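You operate a simulated robot arm through the tools that you are given. There is no shell and no other tool.

You are at the controls of a simulated robot arm. One attempt, no reset.

JOB
Change the supply over from the blue plug to the red plug.
Fine: blue outlet switch off first; blue plug into its holder, blue outlet cap on; red outlet cap into the red dish; red outlet switch on last.

Only the result counts: the job must be done as asked and must still hold three seconds after the hand-in. Knocking over, shifting, dropping, spilling or breaking anything else fails it. Lids that push on must go on centred and level and be pressed home; caps that screw on are set level and turned clockwise until they are tight.

ROBOT AND FRAMES
A 6-joint arm with a two-finger parallel gripper, fixed in place. Base frame: the origin is at the foot of the arm, x ahead of it, y to its left, z up. Units: mm, degrees, N and s.
Its first joint turns from -166.0 to 166.0 degrees. Payload 3.91 kg.
Tool frame: the origin (TCP) lies between the finger pads and is the grasp point; the fingertips stand 30 mm ahead of it; z points along the fingers, y is the line along which they close. The gripper opens to 110 mm. The fingers are 20 mm wide and 10 mm thick; the gripper's body (48 by 112 mm) begins 55 mm behind the TCP.
Orientation is told as [roll, pitch, yaw] about the base's x, y, z axes, in that order, counted from this pose: with the fingers straight down and closing along the base's y, the tool's x points along the base's -x, its y along +y and its z along -z.

CONTROLS
- The arm moves only by the tool drive_tool. Its argument "series" is one flat list of numbers, 7 for each row, row after row: the turn, a rotation vector about the tool's x, y, z in degrees, then the shift along the tool's x, y, z in cm, then the finger opening in cm, from 0 to 11. In form: [wx, wy, wz, x, y, z, claw, wx, wy, wz, x, y, z, claw, ...]. A call has 1 to 20 rows; each row is the pose to reach, as a shift and turn from the pose commanded when the call began, along the tool's axes at that moment. Rows are played at 5 a second. More than 50 mm and 8.6 degrees between two rows, or a gripper value outside its range, and nothing of the call is played. A pose out of reach is approached as far as the arm can. The call stops where the force on the tool passes 90 N (or 10 N more than at its start, if that is more) or the arm is blocked; 0.2 s more then pass. Each finger travels about 108 mm/s and halts on what it meets, pressing with about 44 N; the grip force reading is that of the motor and also rises with nothing between the fingers. The clock runs only during rows and for 0.2 s after the last one: add rows that repeat a pose to give the fingers time. The reply holds the time, the measured pose of the TCP, the force on the tool along the base axes, the opening and the grip force, in the units named above and with some noise, with the torque about the TCP (base axes, N m) and any sound that the robot's microphone picked up.
- Cameras (640 x 400 px; columns grow to the right, rows downward): "scene" is fixed at [400.7, -502, 1226.7]; the picture's right is [0.94, -0.34, 0.00], its down [-0.12, -0.32, -0.94] and it looks along [0.32, 0.88, -0.34] (base axes); focal length 327 px, centre (320, 200). "wrist" rides on the gripper at [72, 17, -103] in the tool frame; the picture's right is [-0.23, 0.97, 0.00], its down [-0.76, -0.18, -0.62] and it looks along [-0.61, -0.14, 0.78] (tool axes); focal length 222 px, centre (320, 200). There is no depth. A picture from a camera that has moved, and an enlarged one, comes with that camera's place and axes in the base frame and with its lens.
- snapshot(camera): a new picture of that camera. It takes no simulated time.
- close_up(camera, box): a new picture of the part [left, top, right, bottom] of that camera's present view, enlarged. It takes no simulated time.
- finish_job(): hands the job in; it is judged then, once.

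Places have to be worked out from the pictures, the camera data and where the tool is seen. Open the gripper and draw the arm clear of the work before you hand the job in, unless the task says otherwise.

The tools are called after "Call:" by a JSON object that holds its "api" and its "payload". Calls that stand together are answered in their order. drive_tool: Moves the arm, as the interface text tells. Its arguments: {"type":"object","properties":{"series":{"type":"array","items":{"type":"number"}}},"required":["series"]} The other tools are called the same way: snapshot (camera) takes a picture; close_up (camera, box) takes an enlarged picture of a part of a camera's view; finish_job () hands the job in.

At the start:

```text
time_s: 0.0
ee_pos: [699.6, 39.1, 1089.4]
ee_rot: [0.0, 0.0, 0.1]
ft_force: [0.6, -0.8, -0.1]
moment: [0.02, -0.01, 0.0]
finger_gap: 110.0
grip_force: 0.2
```

scene: 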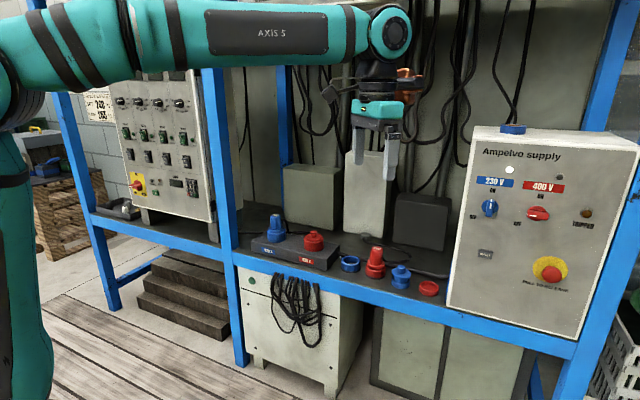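
wrist: 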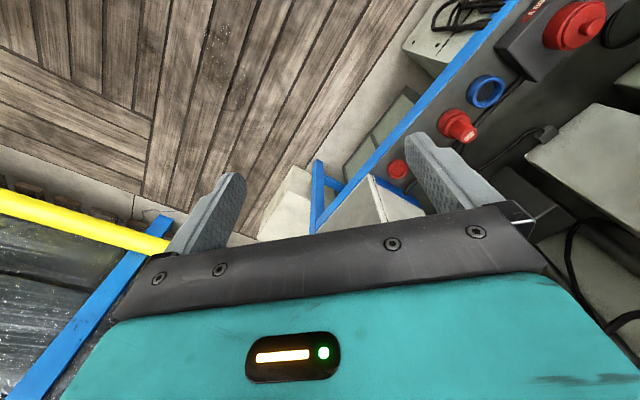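

I'll start by looking closely at the work area: the outlets, plugs, caps and the switch panel.

Call:
{"api": "close_up", "payload": {"camera": "scene", "box": [230, 200, 450, 320]}}

Call:
{"api": "close_up", "payload": {"camera": "scene", "box": [440, 110, 640, 350]}}

Call:
{"api": "close_up", "payload": {"camera": "wrist", "box": [380, 0, 640, 200]}}

```text
2.91 times, centred on (340, 260) of scene
camera zoom: at [400.7, -502.0, 1226.7], right [0.94, -0.34, 0.0], down [-0.12, -0.32, -0.94], along [0.32, 0.88, -0.34], focal length 951 px, centre (262, 26)
```

zoom: 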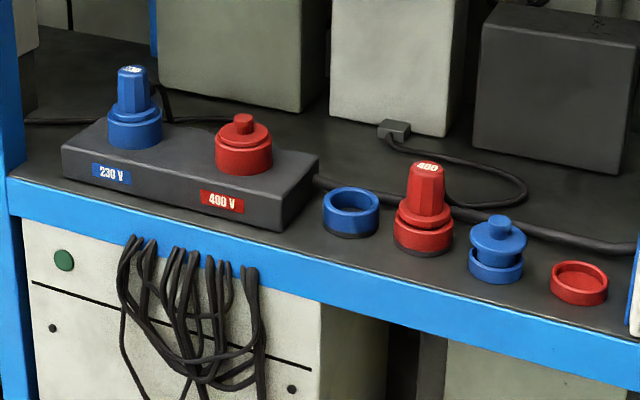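

```text
1.67 times, centred on (540, 230) of scene
camera zoom: at [400.7, -502.0, 1226.7], right [0.94, -0.34, 0.0], down [-0.12, -0.32, -0.94], along [0.32, 0.88, -0.34], focal length 545 px, centre (-47, 150)
```

zoom: 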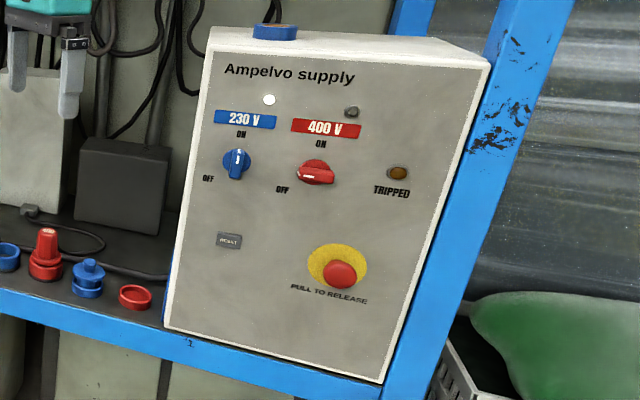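

```text
2.00 times, centred on (510, 100) of wrist
camera zoom: at [626.3, 57.6, 1193.5], right [0.23, 0.97, 0.0], down [0.76, -0.18, 0.62], along [0.61, -0.14, -0.78], focal length 444 px, centre (-60, 400)
```

zoom: 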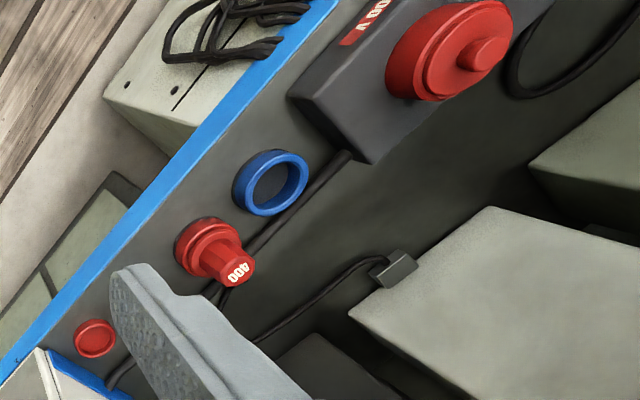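

The bench runs diagonally in front of the arm, with a rotary panel on the right; the blue switch looks ON and the red OFF. I move the arm back and turn it about 45° so the wrist camera looks at the bench from a second viewpoint.

Call:
{"api": "drive_tool", "payload": {"series": [0, 0, -4.5, 2, 3.6, 0.5, 11, 0, 0, -9, 4, 7.2, 1, 11, 0, 0, -13.5, 6, 10.8, 1.5, 11, 0, 0, -18, 8, 14.4, 2, 11, 0, 0, -22.5, 10, 18, 2.5, 11, 0, 0, -27, 12, 21.6, 3, 11, 0, 0, -31.5, 14, 25.2, 3.5, 11, 0, 0, -36, 16, 28.8, 4, 11, 0, 0, -40.5, 18, 32.4, 4.5, 11, 0, 0, -45, 20, 36, 5, 11]}}

Call:
{"api": "snapshot", "payload": {"camera": "wrist"}}

Call:
{"api": "snapshot", "payload": {"camera": "scene"}}

```text
time_s: 2.2
ee_pos: [499.8, 400.8, 1040.8]
ee_rot: [0.0, -0.1, 45.1]
ft_force: [0.8, -0.1, 0.2]
moment: [0.02, -0.01, 0.0]
finger_gap: 109.9
grip_force: 0.1
```

```text
taken
camera wrist: at [436.1, 362.8, 1143.4], right [-0.53, 0.85, 0.0], down [0.66, 0.41, 0.62], along [0.53, 0.33, -0.78], focal length 222 px, centre (320, 200)
```

wrist: 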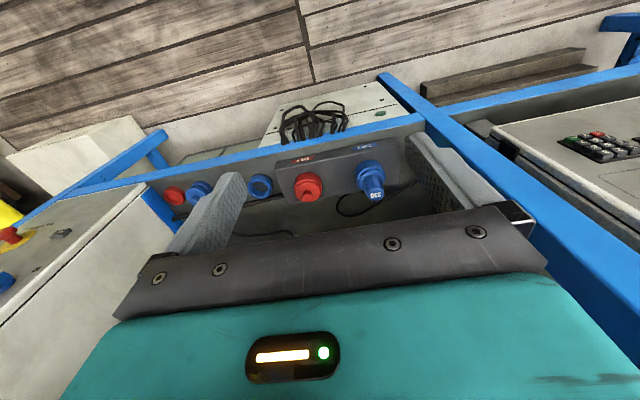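

```text
taken
```

scene: 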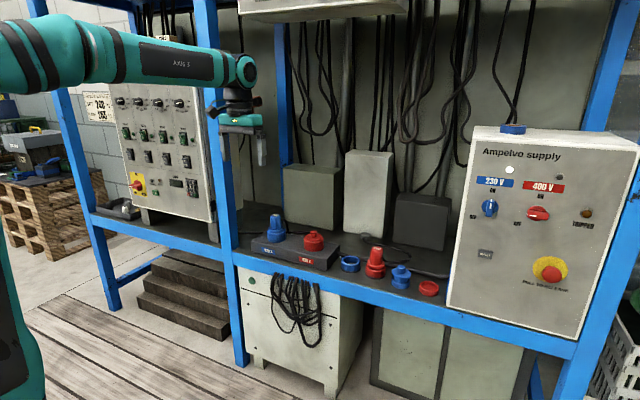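

The wrist view now covers the outlet box between the fingers. I take enlarged views to locate features precisely.

Call:
{"api": "close_up", "payload": {"camera": "wrist", "box": [230, 120, 430, 245]}}

Call:
{"api": "close_up", "payload": {"camera": "wrist", "box": [0, 120, 250, 320]}}

Call:
{"api": "close_up", "payload": {"camera": "scene", "box": [235, 205, 345, 275]}}

Call:
{"api": "close_up", "payload": {"camera": "scene", "box": [335, 235, 445, 305]}}

Call:
{"api": "close_up", "payload": {"camera": "scene", "box": [440, 120, 640, 245]}}

```text
3.20 times, centred on (330, 182) of wrist
camera zoom: at [436.1, 362.8, 1143.4], right [-0.53, 0.85, 0.0], down [0.66, 0.41, 0.62], along [0.53, 0.33, -0.78], focal length 711 px, centre (288, 256)
```

zoom: 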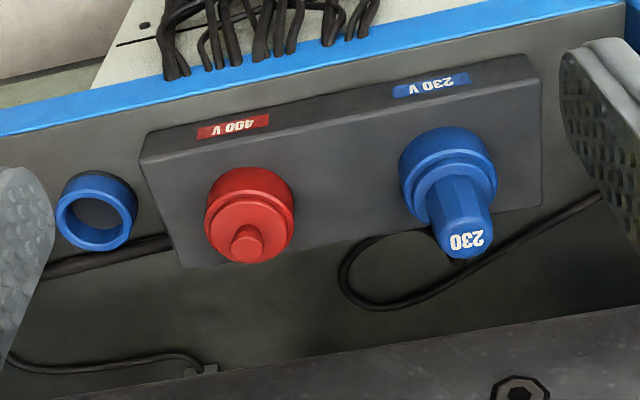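

```text
2.00 times, centred on (125, 220) of wrist
camera zoom: at [436.1, 362.8, 1143.4], right [-0.53, 0.85, 0.0], down [0.66, 0.41, 0.62], along [0.53, 0.33, -0.78], focal length 444 px, centre (710, 160)
```

zoom: 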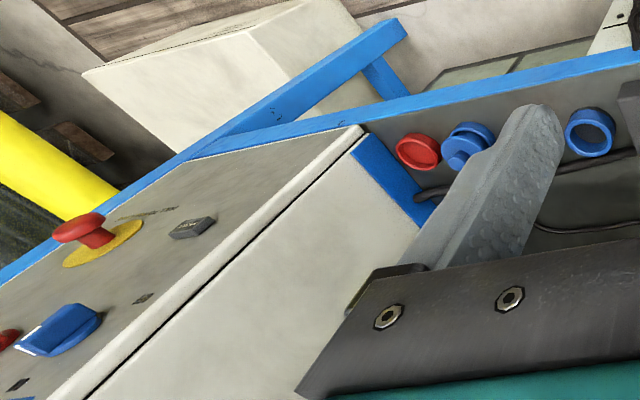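

```text
5.71 times, centred on (290, 240) of scene
camera zoom: at [400.7, -502.0, 1226.7], right [0.94, -0.34, 0.0], down [-0.12, -0.32, -0.94], along [0.32, 0.88, -0.34], focal length 1869 px, centre (491, -29)
```

zoom: 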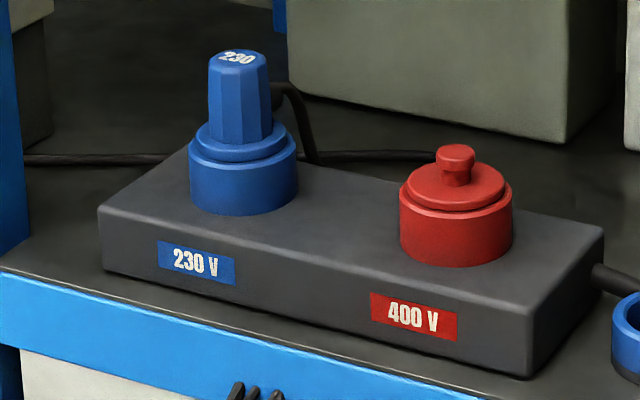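

```text
5.71 times, centred on (390, 270) of scene
camera zoom: at [400.7, -502.0, 1226.7], right [0.94, -0.34, 0.0], down [-0.12, -0.32, -0.94], along [0.32, 0.88, -0.34], focal length 1869 px, centre (-80, -200)
```

zoom: 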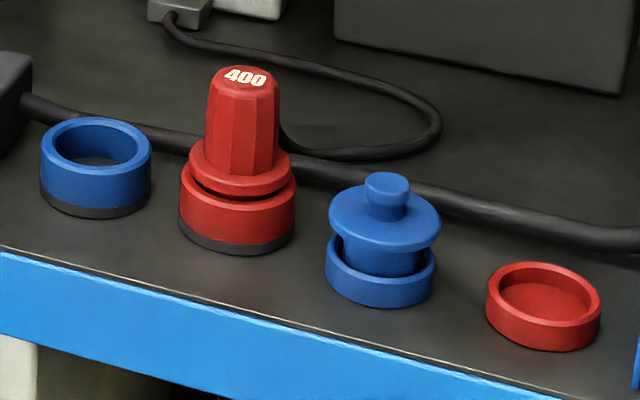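

```text
3.20 times, centred on (540, 182) of scene
camera zoom: at [400.7, -502.0, 1226.7], right [0.94, -0.34, 0.0], down [-0.12, -0.32, -0.94], along [0.32, 0.88, -0.34], focal length 1047 px, centre (-384, 256)
```

zoom: 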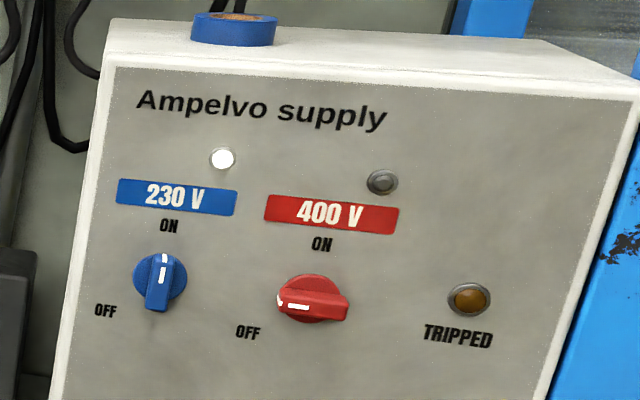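

To calibrate the fixed camera I look at the gripper, whose position I know.

Call:
{"api": "close_up", "payload": {"camera": "scene", "box": [190, 90, 300, 180]}}

Call:
{"api": "close_up", "payload": {"camera": "wrist", "box": [150, 120, 550, 370]}}

```text
4.44 times, centred on (245, 135) of scene
camera zoom: at [400.7, -502.0, 1226.7], right [0.94, -0.34, 0.0], down [-0.12, -0.32, -0.94], along [0.32, 0.88, -0.34], focal length 1454 px, centre (653, 489)
```

zoom: 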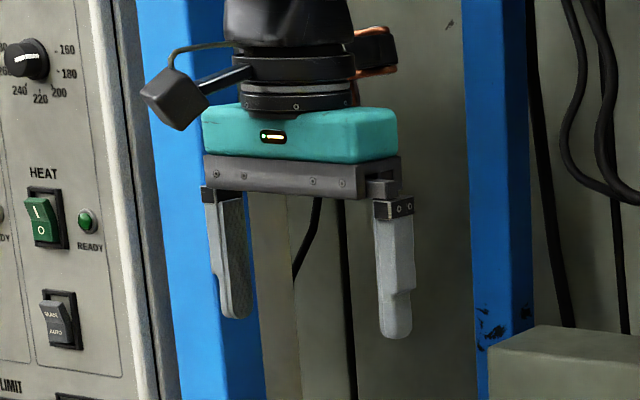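

```text
1.60 times, centred on (350, 245) of wrist
camera zoom: at [436.1, 362.8, 1143.4], right [-0.53, 0.85, 0.0], down [0.66, 0.41, 0.62], along [0.53, 0.33, -0.78], focal length 355 px, centre (272, 128)
```

zoom: 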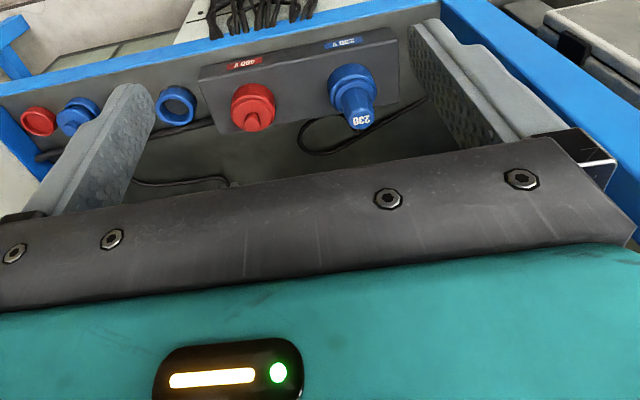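

Calibrated against the gripper, my estimates are: bench top z≈600, blue plug (628,627), red outlet cap (742,515), blue holder (843,412), red plug holder (905,341), blue cap dish (956,267), red dish (1018,201), blue knob (1050,65,930), red knob (1122,-5,933). The panel faces the arm at about 45°, so I move to a stand-off in front of the blue knob and turn the tool horizontal.

Call:
{"api": "drive_tool", "payload": {"series": [0, -6, 0, 0.317, -4.17, 0.74, 8, 0, -12, 0, 0.633, -8.35, 1.48, 8, 0, -18, 0, 0.95, -12.52, 2.22, 8, 0, -24, 0, 1.267, -16.7, 2.96, 8, 0, -30, 0, 1.583, -20.87, 3.7, 8, 0, -36, 0, 1.9, -25.05, 4.44, 8, 0, -42, 0, 2.217, -29.22, 5.18, 8, 0, -48, 0, 2.533, -33.4, 5.92, 8, 0, -54, 0, 2.85, -37.57, 6.66, 8, 0, -60, 0, 3.167, -41.75, 7.4, 8, 0, -66, 0, 3.483, -45.92, 8.14, 8, 0, -72, 0, 3.8, -50.1, 8.88, 8, 0, -78, 0, 4.117, -54.27, 9.62, 8, 0, -84, 0, 4.433, -58.45, 10.36, 8, 0, -90, 0, 4.75, -62.6, 11.1, 8]}}

Call:
{"api": "snapshot", "payload": {"camera": "wrist"}}

Call:
{"api": "snapshot", "payload": {"camera": "scene"}}

```text
time_s: 5.4
ee_pos: [908.4, -75.7, 931.0]
ee_rot: [-153.1, -89.9, -161.8]
ft_force: [-0.5, 0.1, 2.2]
moment: [-0.06, 0.07, -0.02]
finger_gap: 79.9
grip_force: 0.0
```

```text
taken
camera wrist: at [822.4, -135.2, 857.9], right [-0.69, 0.69, 0.23], down [-0.32, -0.57, 0.76], along [0.65, 0.45, 0.61], focal length 222 px, centre (320, 200)
```

wrist: 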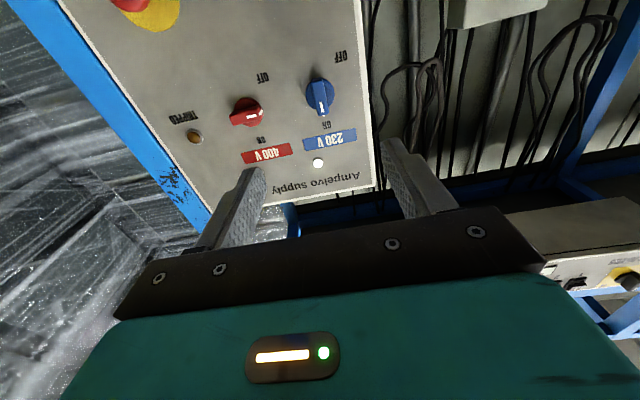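

```text
taken
```

scene: 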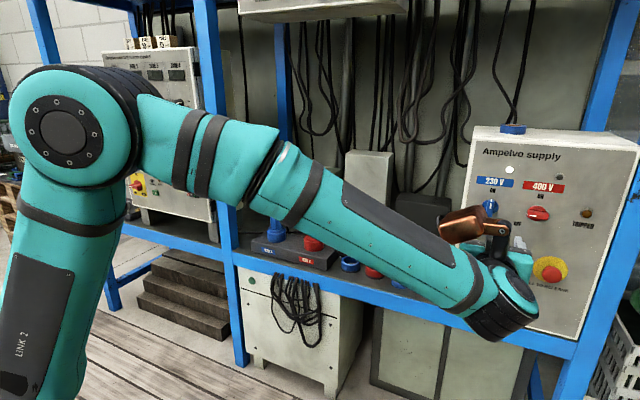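

The blue knob lies almost on the tool axis (column 320). I zoom in to check the knob bar's shape and my alignment to the panel.

Call:
{"api": "close_up", "payload": {"camera": "wrist", "box": [220, 40, 380, 200]}}

Call:
{"api": "close_up", "payload": {"camera": "wrist", "box": [290, 60, 350, 140]}}

Call:
{"api": "close_up", "payload": {"camera": "scene", "box": [440, 170, 600, 290]}}

```text
2.50 times, centred on (300, 120) of wrist
camera zoom: at [822.4, -135.2, 857.9], right [-0.69, 0.69, 0.23], down [-0.32, -0.57, 0.76], along [0.65, 0.45, 0.61], focal length 555 px, centre (370, 400)
```

zoom: 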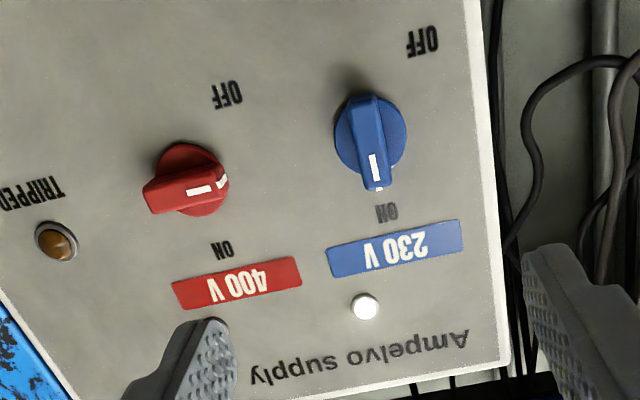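

```text
5.00 times, centred on (320, 100) of wrist
camera zoom: at [822.4, -135.2, 857.9], right [-0.69, 0.69, 0.23], down [-0.32, -0.57, 0.76], along [0.65, 0.45, 0.61], focal length 1111 px, centre (320, 700)
```

zoom: 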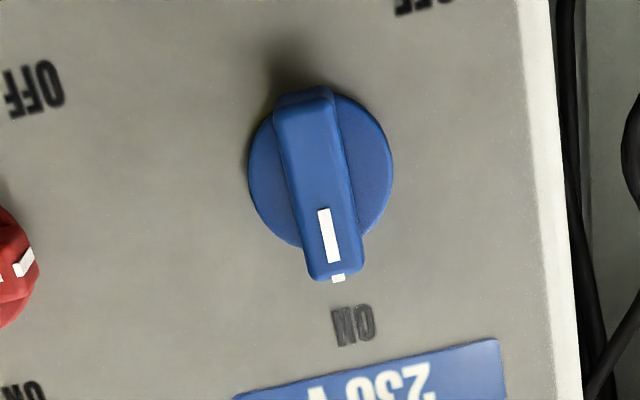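

```text
3.33 times, centred on (520, 230) of scene
camera zoom: at [400.7, -502.0, 1226.7], right [0.94, -0.34, 0.0], down [-0.12, -0.32, -0.94], along [0.32, 0.88, -0.34], focal length 1090 px, centre (-347, 100)
```

zoom: 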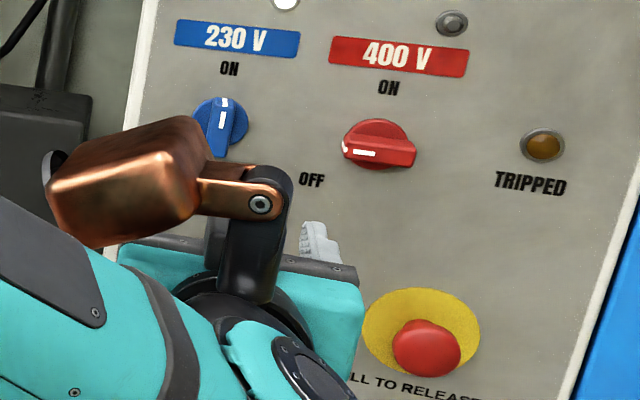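

The knob has a vertical bar about 15 mm wide on a 36 mm disc, and the tool is square to the panel. I narrow the gripper to 40 mm and advance 140 mm along the tool axis.

Call:
{"api": "drive_tool", "payload": {"series": [0, 0, 0, 0, 0, 3.5, 4, 0, 0, 0, 0, 0, 7, 4, 0, 0, 0, 0, 0, 10.5, 4, 0, 0, 0, 0, 0, 14, 4, 0, 0, 0, 0, 0, 14, 4]}}

Call:
{"api": "snapshot", "payload": {"camera": "wrist"}}

Call:
{"api": "close_up", "payload": {"camera": "scene", "box": [460, 160, 580, 240]}}

```text
time_s: 6.6
ee_pos: [1008.3, 22.7, 928.6]
ee_rot: [97.7, -90.0, -52.6]
ft_force: [-0.3, 0.6, 0.2]
moment: [-0.01, 0.0, 0.02]
finger_gap: 40.1
grip_force: 0.0
```

```text
taken
camera wrist: at [922.4, -36.8, 856.4], right [-0.69, 0.69, 0.23], down [-0.31, -0.57, 0.76], along [0.65, 0.45, 0.61], focal length 222 px, centre (320, 200)
```

wrist: 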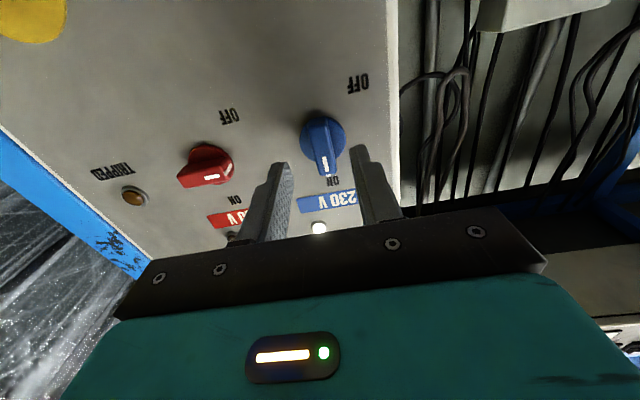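

```text
5.00 times, centred on (520, 200) of scene
camera zoom: at [400.7, -502.0, 1226.7], right [0.94, -0.34, 0.0], down [-0.12, -0.32, -0.94], along [0.32, 0.88, -0.34], focal length 1635 px, centre (-680, 200)
```

zoom: 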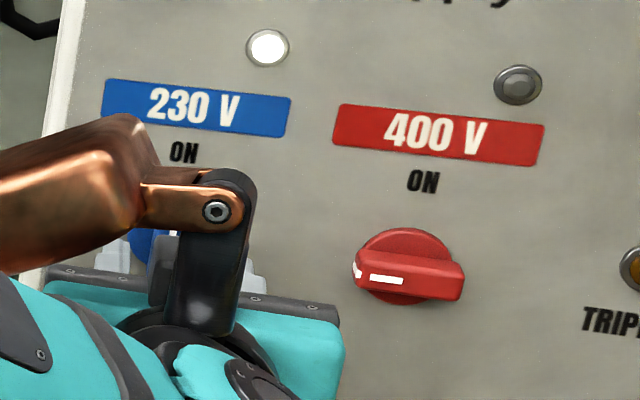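

Call:
{"api": "close_up", "payload": {"camera": "wrist", "box": [250, 90, 410, 240]}}

```text
2.67 times, centred on (330, 165) of wrist
camera zoom: at [922.4, -36.8, 856.4], right [-0.69, 0.69, 0.23], down [-0.31, -0.57, 0.76], along [0.65, 0.45, 0.61], focal length 592 px, centre (293, 293)
```

zoom: 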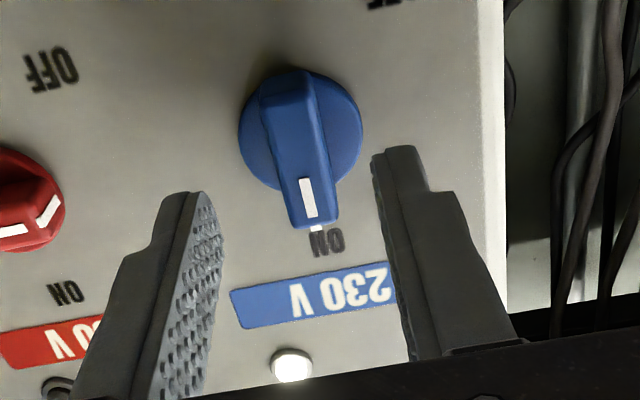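

The knob's axis is about 2 mm to tool +y and vertically on axis, with its disc about 74 mm ahead of the TCP. I advance 38 mm with a 2 mm side correction, keeping the fingers open.

Call:
{"api": "drive_tool", "payload": {"series": [0, 0, 0, 0, 0.2, 1.3, 4, 0, 0, 0, 0, 0.2, 2.6, 4, 0, 0, 0, 0, 0.2, 3.8, 4, 0, 0, 0, 0, 0.2, 3.8, 4]}}

Call:
{"api": "close_up", "payload": {"camera": "wrist", "box": [220, 90, 420, 240]}}

```text
time_s: 7.6
ee_pos: [1032.9, 51.8, 928.2]
ee_rot: [166.2, -90.0, -121.1]
ft_force: [-0.7, 0.2, -0.1]
moment: [-0.01, 0.03, -0.02]
finger_gap: 40.0
grip_force: 0.0
```

```text
2.67 times, centred on (320, 165) of wrist
camera zoom: at [947.6, -8.6, 856.6], right [-0.69, 0.69, 0.23], down [-0.31, -0.57, 0.76], along [0.65, 0.45, 0.61], focal length 592 px, centre (320, 293)
```

zoom: 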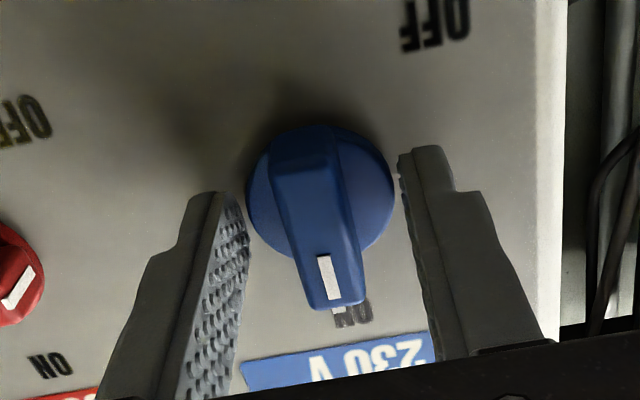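

The fingertips straddle the knob bar just in front of the disc. I raise 1.5 mm to centre on its axis and close on the bar.

Call:
{"api": "drive_tool", "payload": {"series": [0, 0, 0, -0.15, 0, 0, 4, 0, 0, 0, -0.15, 0, 0, 0, 0, 0, 0, -0.15, 0, 0, 0, 0, 0, 0, -0.15, 0, 0, 0]}}

Call:
{"api": "close_up", "payload": {"camera": "wrist", "box": [220, 90, 420, 240]}}

```text
time_s: 8.6
ee_pos: [1033.9, 50.4, 929.4]
ee_rot: [81.1, -90.0, -36.0]
ft_force: [4.1, -0.8, 0.1]
moment: [-0.05, 0.06, -0.11]
finger_gap: 36.7
grip_force: 45.2
```

```text
2.67 times, centred on (320, 165) of wrist
camera zoom: at [947.7, -8.8, 857.9], right [-0.69, 0.69, 0.23], down [-0.31, -0.57, 0.76], along [0.65, 0.45, 0.61], focal length 592 px, centre (320, 293)
```

zoom: 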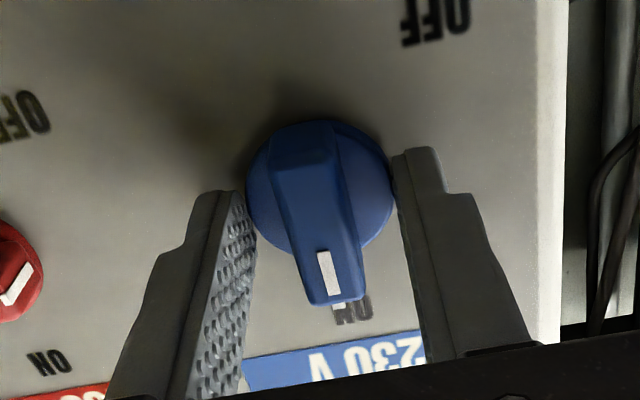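

The fingers stopped at 36.7 mm, so they are on the disc, not the bar. I open, back off 9 mm and close again on the bar alone.

Call:
{"api": "drive_tool", "payload": {"series": [0, 0, 0, 0, 0, 0, 4.2, 0, 0, 0, 0, 0, 0, 4.2, 0, 0, 0, 0, 0, -0.9, 4.2, 0, 0, 0, 0, 0, -0.9, 4.2, 0, 0, 0, 0, 0, -0.9, 0, 0, 0, 0, 0, 0, -0.9, 0, 0, 0, 0, 0, 0, -0.9, 0]}}

Call:
{"api": "close_up", "payload": {"camera": "wrist", "box": [220, 90, 420, 240]}}

```text
time_s: 10.2
ee_pos: [1025.9, 45.0, 930.2]
ee_rot: [110.4, -90.0, -65.3]
ft_force: [3.7, -2.1, 1.4]
moment: [-0.17, 0.2, -0.09]
finger_gap: 14.8
grip_force: 45.1
```

```text
2.67 times, centred on (320, 165) of wrist
camera zoom: at [941.1, -15.3, 858.2], right [-0.69, 0.69, 0.23], down [-0.31, -0.57, 0.76], along [0.65, 0.45, 0.61], focal length 592 px, centre (320, 293)
```

zoom: 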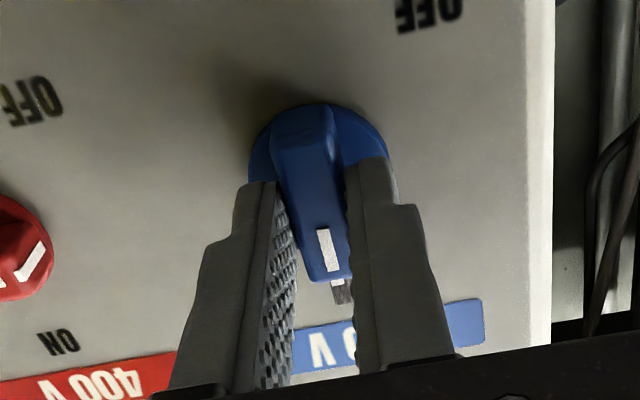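

Now gripping the bar at 14.8 mm with small side forces. I rotate 90° counter-clockwise as seen from the front (negative about tool z), towards OFF.

Call:
{"api": "drive_tool", "payload": {"series": [0, 0, -7.5, 0, 0, 0, 0, 0, 0, -15, 0, 0, 0, 0, 0, 0, -22.5, 0, 0, 0, 0, 0, 0, -30, 0, 0, 0, 0, 0, 0, -37.5, 0, 0, 0, 0, 0, 0, -45, 0, 0, 0, 0, 0, 0, -52.5, 0, 0, 0, 0, 0, 0, -60, 0, 0, 0, 0, 0, 0, -67.5, 0, 0, 0, 0, 0, 0, -75, 0, 0, 0, 0, 0, 0, -82.5, 0, 0, 0, 0, 0, 0, -90, 0, 0, 0, 0]}}

Call:
{"api": "snapshot", "payload": {"camera": "wrist"}}

Call:
{"api": "close_up", "payload": {"camera": "scene", "box": [440, 130, 600, 240]}}

```text
time_s: 11.8
ee_pos: [1028.3, 45.9, 930.4]
ee_rot: [-88.7, -39.6, 135.0]
ft_force: [-24.9, 8.1, -2.4]
moment: [0.14, -0.12, -0.21]
finger_gap: 15.1
grip_force: 45.2
out of reach, approached as far as the arm can: row 7, 8
stopped in row 8: the force on the tool passed its limit at 107 N (the readings are from after the stop); the commanded pose is now the measured one
```

```text
taken
camera wrist: at [987.8, -59.0, 872.9], right [-0.58, 0.55, -0.61], down [-0.77, -0.11, 0.63], along [0.28, 0.83, 0.48], focal length 222 px, centre (320, 200)
```

wrist: 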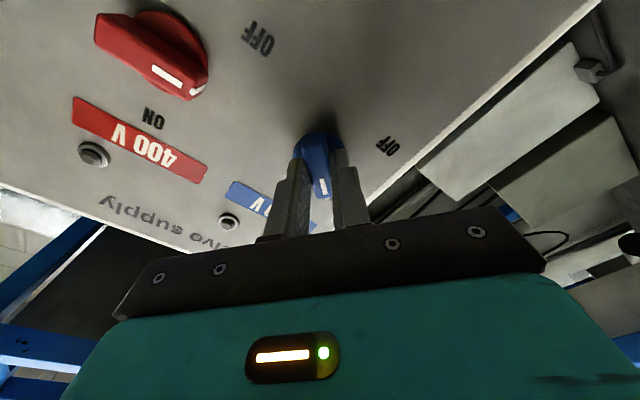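

```text
3.64 times, centred on (520, 185) of scene
camera zoom: at [400.7, -502.0, 1226.7], right [0.94, -0.34, 0.0], down [-0.12, -0.32, -0.94], along [0.32, 0.88, -0.34], focal length 1189 px, centre (-407, 254)
```

zoom: 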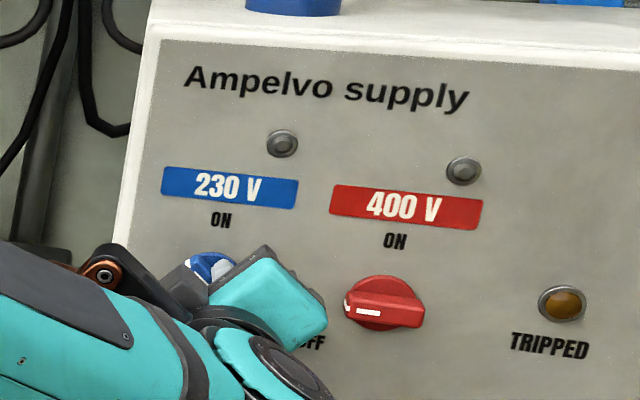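

The rotation stopped near 50° because the wrist joint ran out of travel, though the 230 V lamp has gone out. I release, back off, and look at where the knob sits before regrasping with the gripper turned 180°.

Call:
{"api": "drive_tool", "payload": {"series": [0, 0, 0, 0, 0, 0, 3.5, 0, 0, 0, 0, 0, 0, 3.5, 0, 0, 0, 0, 0, -2, 3.5, 0, 0, 0, 0, 0, -4, 3.5, 0, 0, 0, 0, 0, -6, 3.5]}}

Call:
{"api": "snapshot", "payload": {"camera": "wrist"}}

```text
time_s: 13.0
ee_pos: [989.0, 0.7, 931.6]
ee_rot: [-88.3, -40.0, 134.9]
ft_force: [0.2, 0.7, 0.0]
moment: [-0.02, -0.01, 0.04]
finger_gap: 34.9
grip_force: 0.2
```

```text
taken
camera wrist: at [946.9, -103.9, 874.4], right [-0.58, 0.55, -0.6], down [-0.76, -0.11, 0.64], along [0.28, 0.83, 0.48], focal length 222 px, centre (320, 200)
```

wrist: 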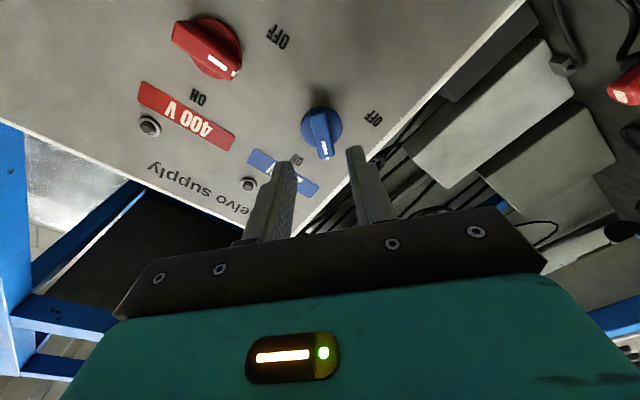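

The knob rests halfway. I rotate the gripper +180° about its own axis (two calls of 90°), well clear of the panel.

Call:
{"api": "drive_tool", "payload": {"series": [0, 0, 8, 0, 0, 0, 3.5, 0, 0, 16, 0, 0, 0, 3.5, 0, 0, 24, 0, 0, 0, 3.5, 0, 0, 32, 0, 0, 0, 3.5, 0, 0, 40, 0, 0, 0, 3.5, 0, 0, 48, 0, 0, 0, 3.5, 0, 0, 56, 0, 0, 0, 3.5, 0, 0, 64, 0, 0, 0, 3.5, 0, 0, 72, 0, 0, 0, 3.5, 0, 0, 80, 0, 0, 0, 3.5, 0, 0, 88, 0, 0, 0, 3.5]}}

Call:
{"api": "drive_tool", "payload": {"series": [0, 0, 8, 0, 0, 0, 3.5, 0, 0, 16, 0, 0, 0, 3.5, 0, 0, 24, 0, 0, 0, 3.5, 0, 0, 32, 0, 0, 0, 3.5, 0, 0, 40, 0, 0, 0, 3.5, 0, 0, 48, 0, 0, 0, 3.5, 0, 0, 56, 0, 0, 0, 3.5, 0, 0, 64, 0, 0, 0, 3.5, 0, 0, 72, 0, 0, 0, 3.5, 0, 0, 80, 0, 0, 0, 3.5, 0, 0, 88, 0, 0, 0, 3.5]}}

Call:
{"api": "snapshot", "payload": {"camera": "wrist"}}

Call:
{"api": "snapshot", "payload": {"camera": "scene"}}

```text
time_s: 15.4
ee_pos: [988.0, 1.0, 931.5]
ee_rot: [88.5, -52.2, -43.1]
ft_force: [-0.1, 0.3, -0.9]
moment: [0.0, 0.02, 0.0]
finger_gap: 34.8
grip_force: 0.0
```

```text
time_s: 17.8
ee_pos: [987.4, 2.0, 930.9]
ee_rot: [88.9, 35.7, -45.0]
ft_force: [0.3, -0.5, -0.2]
moment: [0.01, -0.06, -0.01]
finger_gap: 34.8
grip_force: 0.1
```

```text
taken
camera wrist: at [880.9, -35.9, 989.0], right [0.55, -0.52, 0.66], down [-0.07, -0.81, -0.58], along [0.83, 0.27, -0.48], focal length 222 px, centre (320, 200)
```

wrist: 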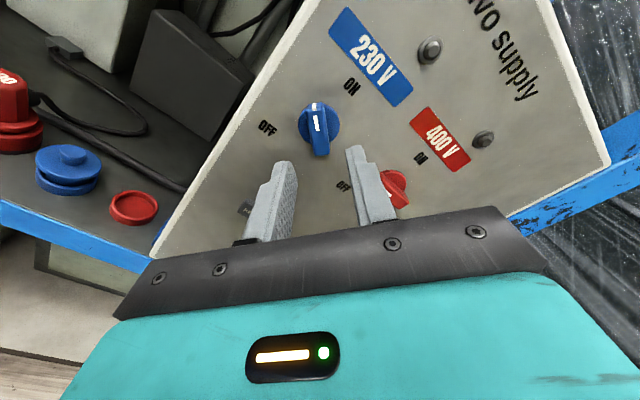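

```text
taken
```

scene: 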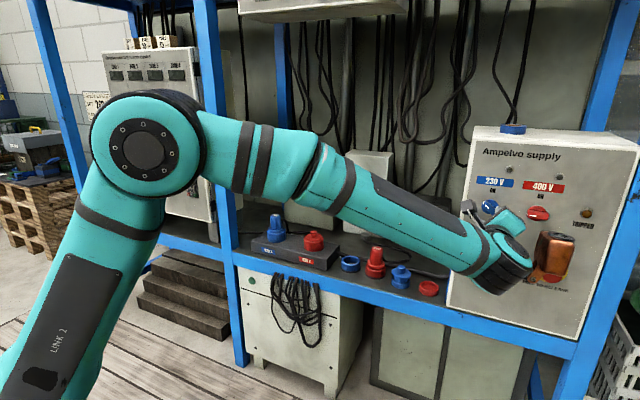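

The gripper is turned round and the knob is on axis again. I zoom in to align with the bar before closing in.

Call:
{"api": "close_up", "payload": {"camera": "wrist", "box": [240, 70, 400, 220]}}

```text
2.67 times, centred on (320, 145) of wrist
camera zoom: at [880.9, -35.9, 989.0], right [0.55, -0.52, 0.66], down [-0.07, -0.81, -0.58], along [0.83, 0.27, -0.48], focal length 592 px, centre (320, 347)
```

zoom: 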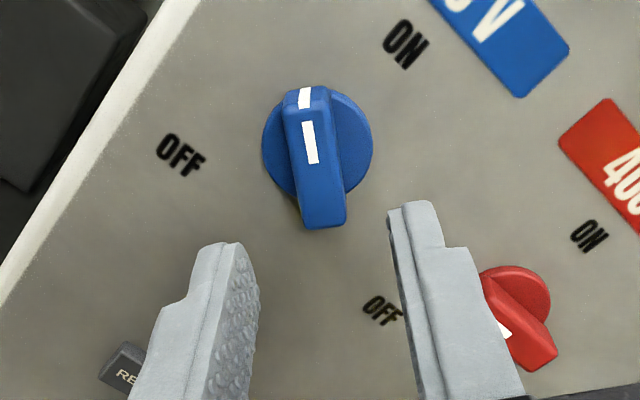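

The bar is about 4° off the tool and the knob about 2.5 mm off axis; I correct both and advance 56 mm to the earlier grip depth, then close.

Call:
{"api": "drive_tool", "payload": {"series": [0, 0, 4, 0.25, -0.1, 1.4, 3.5, 0, 0, 4, 0.25, -0.1, 2.8, 3.5, 0, 0, 4, 0.25, -0.1, 4.2, 3.5, 0, 0, 4, 0.25, -0.1, 5.6, 3.5, 0, 0, 4, 0.25, -0.1, 5.6, 3.5]}}

Call:
{"api": "close_up", "payload": {"camera": "wrist", "box": [220, 90, 420, 240]}}

```text
time_s: 19.0
ee_pos: [1025.4, 44.4, 930.4]
ee_rot: [88.7, 39.5, -45.0]
ft_force: [0.4, 0.3, 0.0]
moment: [-0.01, 0.04, -0.02]
finger_gap: 35.0
grip_force: 0.1
```

```text
2.67 times, centred on (320, 165) of wrist
camera zoom: at [920.7, 3.1, 991.9], right [0.58, -0.55, 0.6], down [-0.1, -0.78, -0.61], along [0.81, 0.29, -0.51], focal length 592 px, centre (320, 293)
```

zoom: 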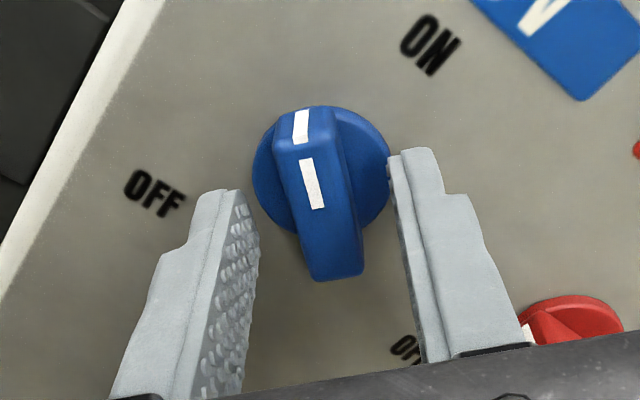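

The bar now lies midway between the fingers and square to them. I close on it and rotate 40° counter-clockwise to OFF.

Call:
{"api": "drive_tool", "payload": {"series": [0, 0, 0, 0, 0, 0, 0, 0, 0, 0, 0, 0, 0, 0, 0, 0, 0, 0, 0, 0, 0, 0, 0, -7, 0, 0, 0, 0, 0, 0, -14, 0, 0, 0, 0, 0, 0, -21, 0, 0, 0, 0, 0, 0, -28, 0, 0, 0, 0, 0, 0, -34, 0, 0, 0, 0, 0, 0, -40, 0, 0, 0, 0, 0, 0, -40, 0, 0, 0, 0]}}

Call:
{"api": "close_up", "payload": {"camera": "wrist", "box": [220, 90, 420, 240]}}

```text
time_s: 21.2
ee_pos: [1025.5, 43.3, 931.3]
ee_rot: [89.1, -0.4, -44.4]
ft_force: [-0.7, -1.1, -3.0]
moment: [0.48, 0.0, -0.37]
finger_gap: 14.7
grip_force: 45.5
```

```text
2.67 times, centred on (320, 165) of wrist
camera zoom: at [900.4, 21.9, 948.8], right [0.17, -0.14, 0.98], down [0.11, -0.98, -0.16], along [0.98, 0.13, -0.15], focal length 592 px, centre (320, 293)
```

zoom: 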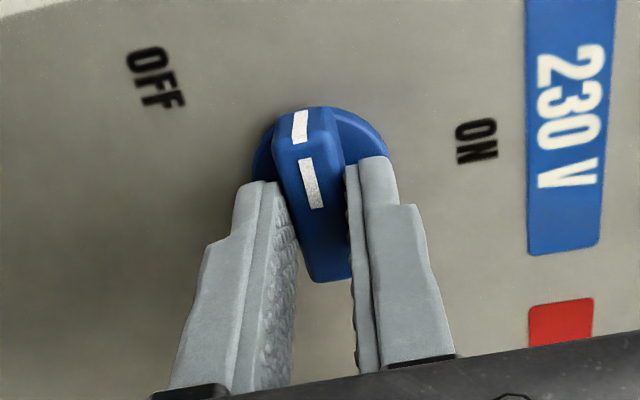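

The bar is now horizontal, pointing to OFF, as the red knob does in its OFF state. I release, retract and check.

Call:
{"api": "drive_tool", "payload": {"series": [0, 0, 0, 0, 0, 0, 4, 0, 0, 0, 0, 0, 0, 4, 0, 0, 0, 0, 0, -3, 4, 0, 0, 0, 0, 0, -7, 4, 0, 0, 0, 0, 0, -11, 4, 0, 0, 0, 0, 0, -15, 4]}}

Call:
{"api": "snapshot", "payload": {"camera": "wrist"}}

Call:
{"api": "close_up", "payload": {"camera": "scene", "box": [440, 130, 600, 240]}}

```text
time_s: 22.6
ee_pos: [921.1, -63.6, 932.4]
ee_rot: [89.1, -0.3, -44.4]
ft_force: [0.3, 0.7, -0.2]
moment: [0.03, -0.02, 0.01]
finger_gap: 40.0
grip_force: 0.0
```

```text
taken
camera wrist: at [796.0, -85.5, 950.7], right [0.17, -0.14, 0.98], down [0.11, -0.98, -0.16], along [0.98, 0.13, -0.15], focal length 222 px, centre (320, 200)
```

wrist: 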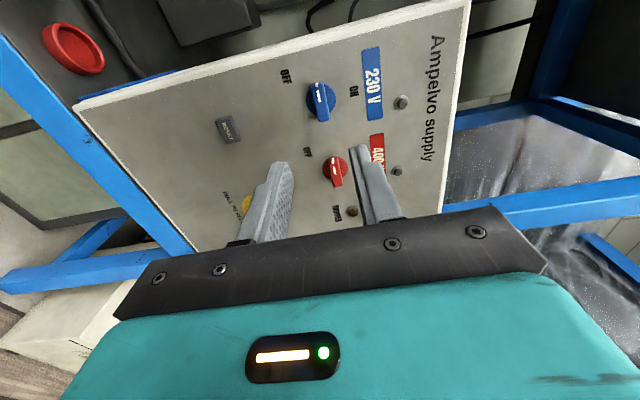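

```text
3.64 times, centred on (520, 185) of scene
camera zoom: at [400.7, -502.0, 1226.7], right [0.94, -0.34, 0.0], down [-0.12, -0.32, -0.94], along [0.32, 0.88, -0.34], focal length 1189 px, centre (-407, 254)
```

zoom: 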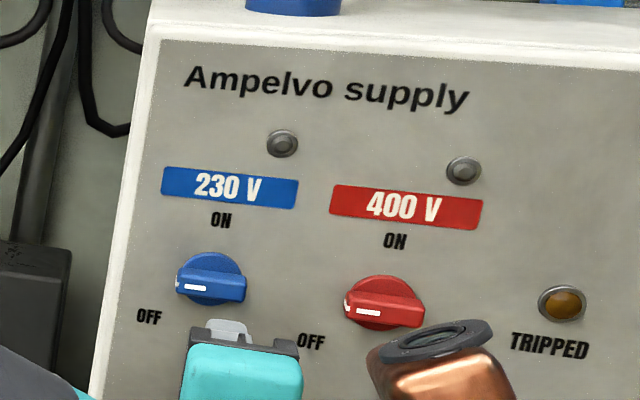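

Blue is OFF (lamp out, knob matching the OFF pose). Next I swing back along the front of the bench, un-rotating the wrist, towards the blue plug.

Call:
{"api": "drive_tool", "payload": {"series": [0, 0, -7.5, 2.57, 0.57, 0, 6, 0, 0, -15, 5.13, 1.13, 0, 6, 0, 0, -22.5, 7.7, 1.7, 0, 6, 0, 0, -30, 10.27, 2.27, 0, 6, 0, 0, -37.5, 12.83, 2.83, 0, 6, 0, 0, -45, 15.4, 3.4, 0, 6, 0, 0, -52.5, 17.97, 3.97, 0, 6, 0, 0, -60, 20.53, 4.53, 0, 6, 0, 0, -67.5, 23.1, 5.1, 0, 6, 0, 0, -75, 25.67, 5.67, 0, 6, 0, 0, -82.5, 28.23, 6.23, 0, 6, 0, 0, -90, 30.8, 6.8, 0, 6]}}

Call:
{"api": "snapshot", "payload": {"camera": "scene"}}

```text
time_s: 25.2
ee_pos: [701.8, 152.2, 999.3]
ee_rot: [-26.9, -89.1, 72.7]
ft_force: [0.2, 0.1, 0.1]
moment: [0.02, -0.03, 0.0]
finger_gap: 60.0
grip_force: 0.0
```

```text
taken
```

scene: 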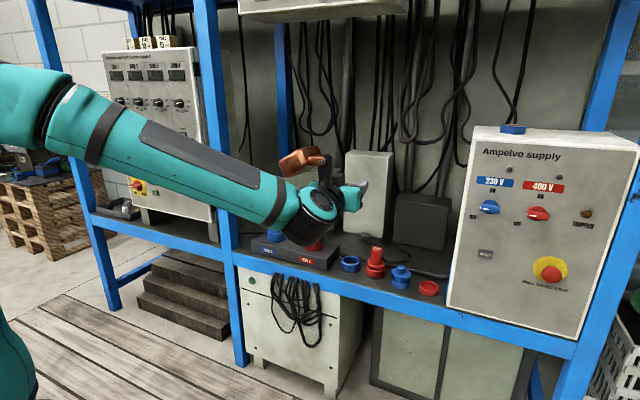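

Call:
{"api": "drive_tool", "payload": {"series": [0, 7.5, 0, 0.83, 3.22, 1.95, 8, 0, 15, 0, 1.65, 6.44, 3.9, 8, 0, 22.5, 0, 2.48, 9.66, 5.86, 8, 0, 30, 0, 3.3, 12.88, 7.81, 8, 0, 37.5, 0, 4.13, 16.1, 9.76, 8, 0, 45, 0, 4.95, 19.33, 11.7, 8, 0, 52.5, 0, 5.78, 22.55, 13.67, 8, 0, 60, 0, 6.6, 25.77, 15.6, 8, 0, 67.5, 0, 7.43, 29, 17.57, 8, 0, 75, 0, 8.25, 32.2, 19.53, 8, 0, 82.5, 0, 9.08, 35.4, 21.48, 8, 0, 90, 0, 9.9, 38.66, 23.43, 8]}}

Call:
{"api": "snapshot", "payload": {"camera": "scene"}}

Call:
{"api": "snapshot", "payload": {"camera": "wrist"}}

```text
time_s: 27.8
ee_pos: [586.6, 588.6, 895.3]
ee_rot: [-0.4, 0.8, 45.6]
ft_force: [-0.2, -1.4, 1.0]
moment: [0.06, -0.02, -0.05]
finger_gap: 80.2
grip_force: 0.1
```

```text
taken
```

scene: 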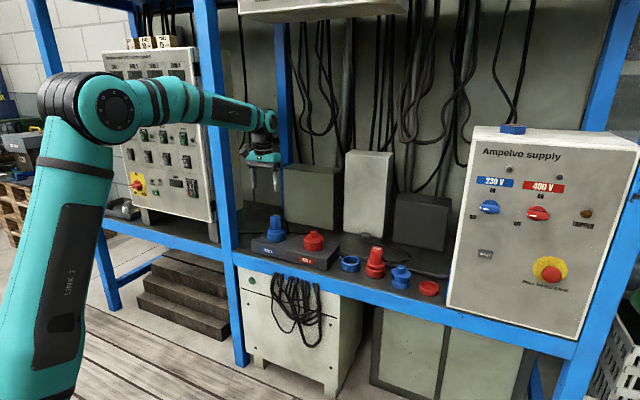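

```text
taken
camera wrist: at [524.0, 551.6, 999.3], right [-0.54, 0.84, -0.01], down [0.66, 0.43, 0.61], along [0.52, 0.32, -0.79], focal length 222 px, centre (320, 200)
```

wrist: 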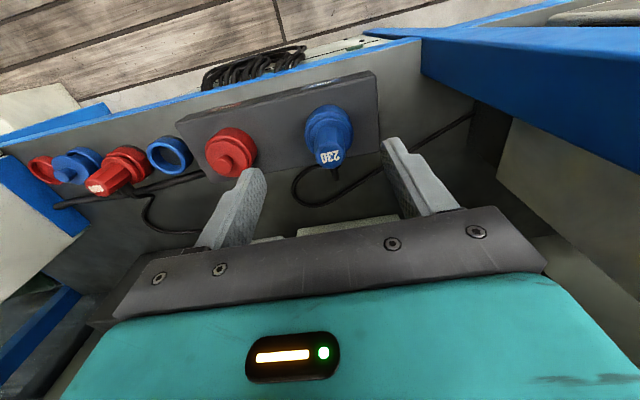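

The blue plug is between the fingers' view, slightly off centre. I zoom in on it for a precise location and to see how it sits in the outlet.

Call:
{"api": "close_up", "payload": {"camera": "wrist", "box": [270, 70, 400, 210]}}

Call:
{"api": "close_up", "payload": {"camera": "wrist", "box": [10, 90, 270, 240]}}

Call:
{"api": "close_up", "payload": {"camera": "scene", "box": [220, 120, 330, 250]}}

```text
2.86 times, centred on (335, 140) of wrist
camera zoom: at [524.0, 551.6, 999.3], right [-0.54, 0.84, -0.01], down [0.66, 0.43, 0.61], along [0.52, 0.32, -0.79], focal length 635 px, centre (277, 371)
```

zoom: 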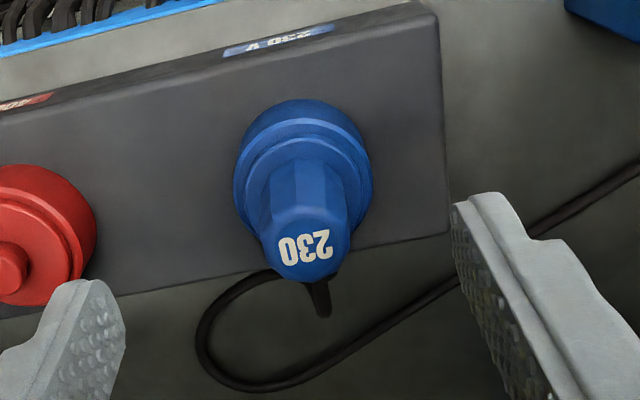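

```text
2.46 times, centred on (140, 165) of wrist
camera zoom: at [524.0, 551.6, 999.3], right [-0.54, 0.84, -0.01], down [0.66, 0.43, 0.61], along [0.52, 0.32, -0.79], focal length 547 px, centre (763, 286)
```

zoom: 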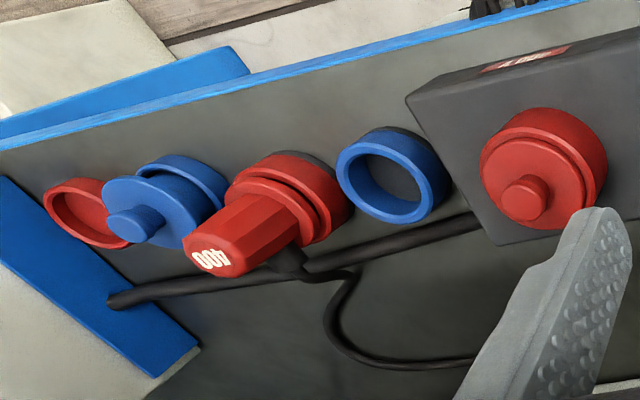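

```text
3.08 times, centred on (275, 185) of scene
camera zoom: at [400.7, -502.0, 1226.7], right [0.94, -0.34, 0.0], down [-0.12, -0.32, -0.94], along [0.32, 0.88, -0.34], focal length 1006 px, centre (458, 246)
```

zoom: 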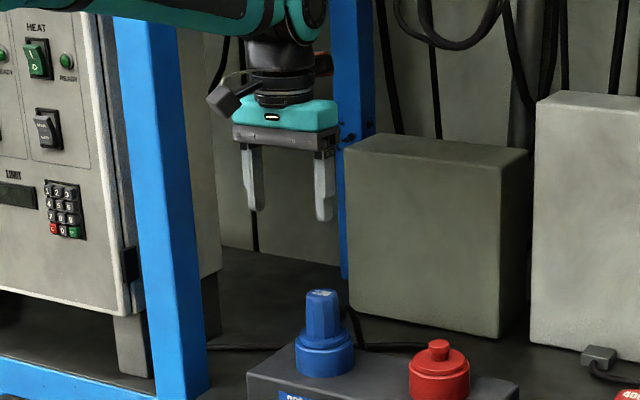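

The plugs have short cable stubs at their back, so I'll keep their heading unchanged. I level the tool exactly and move over the blue plug at about z=830.

Call:
{"api": "drive_tool", "payload": {"series": [-0.1, -0.2, 0.15, -1.4, 0, 1.5, 8, -0.2, -0.4, 0.3, -2.8, 0, 3, 8, -0.3, -0.6, 0.45, -4.2, 0, 4.5, 8, -0.4, -0.8, 0.6, -5.6, -0.05, 6.5, 8, -0.4, -0.8, 0.6, -5.6, -0.05, 6.5, 8]}}

Call:
{"api": "snapshot", "payload": {"camera": "wrist"}}

Call:
{"api": "close_up", "payload": {"camera": "scene", "box": [220, 150, 330, 260]}}

```text
time_s: 29.0
ee_pos: [625.7, 628.4, 827.7]
ee_rot: [0.1, 0.1, 45.1]
ft_force: [0.4, -0.4, -0.4]
moment: [-0.02, -0.04, -0.01]
finger_gap: 79.9
grip_force: 0.0
```

```text
taken
camera wrist: at [562.2, 590.3, 931.2], right [-0.53, 0.85, 0.0], down [0.66, 0.41, 0.62], along [0.53, 0.33, -0.78], focal length 222 px, centre (320, 200)
```

wrist: 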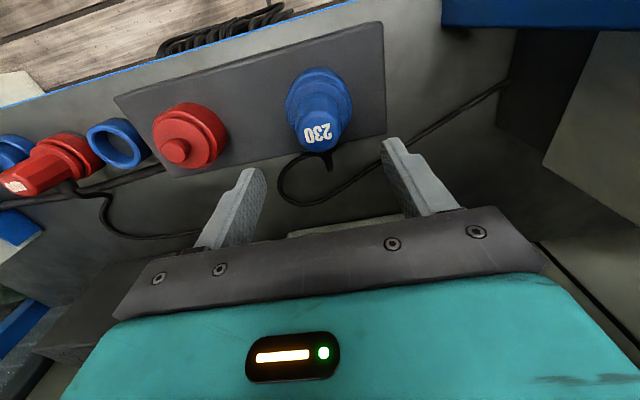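

```text
3.64 times, centred on (275, 205) of scene
camera zoom: at [400.7, -502.0, 1226.7], right [0.94, -0.34, 0.0], down [-0.12, -0.32, -0.94], along [0.32, 0.88, -0.34], focal length 1189 px, centre (484, 182)
```

zoom: 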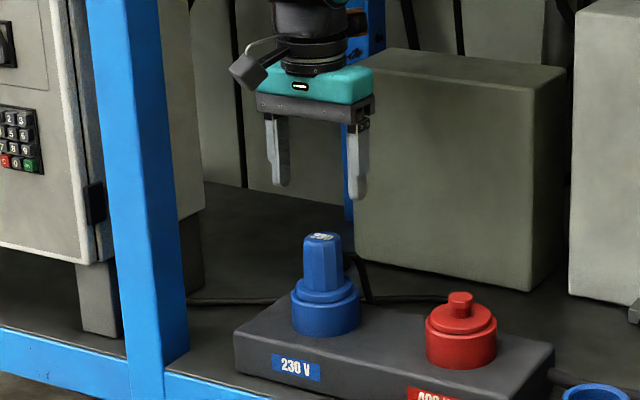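

Call:
{"api": "close_up", "payload": {"camera": "wrist", "box": [260, 50, 400, 190]}}

Call:
{"api": "close_up", "payload": {"camera": "scene", "box": [255, 150, 315, 250]}}

```text
2.86 times, centred on (330, 120) of wrist
camera zoom: at [562.2, 590.3, 931.2], right [-0.53, 0.85, 0.0], down [0.66, 0.41, 0.62], along [0.53, 0.33, -0.78], focal length 635 px, centre (291, 429)
```

zoom: 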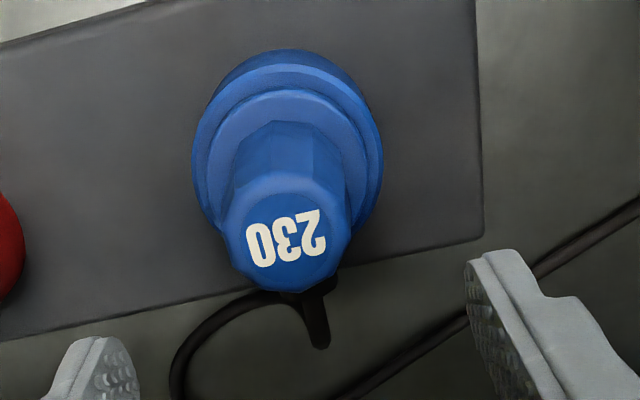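

```text
4.00 times, centred on (285, 200) of scene
camera zoom: at [400.7, -502.0, 1226.7], right [0.94, -0.34, 0.0], down [-0.12, -0.32, -0.94], along [0.32, 0.88, -0.34], focal length 1308 px, centre (460, 200)
```

zoom: 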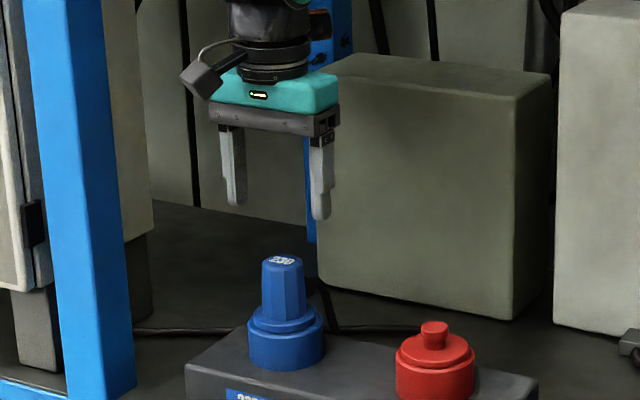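

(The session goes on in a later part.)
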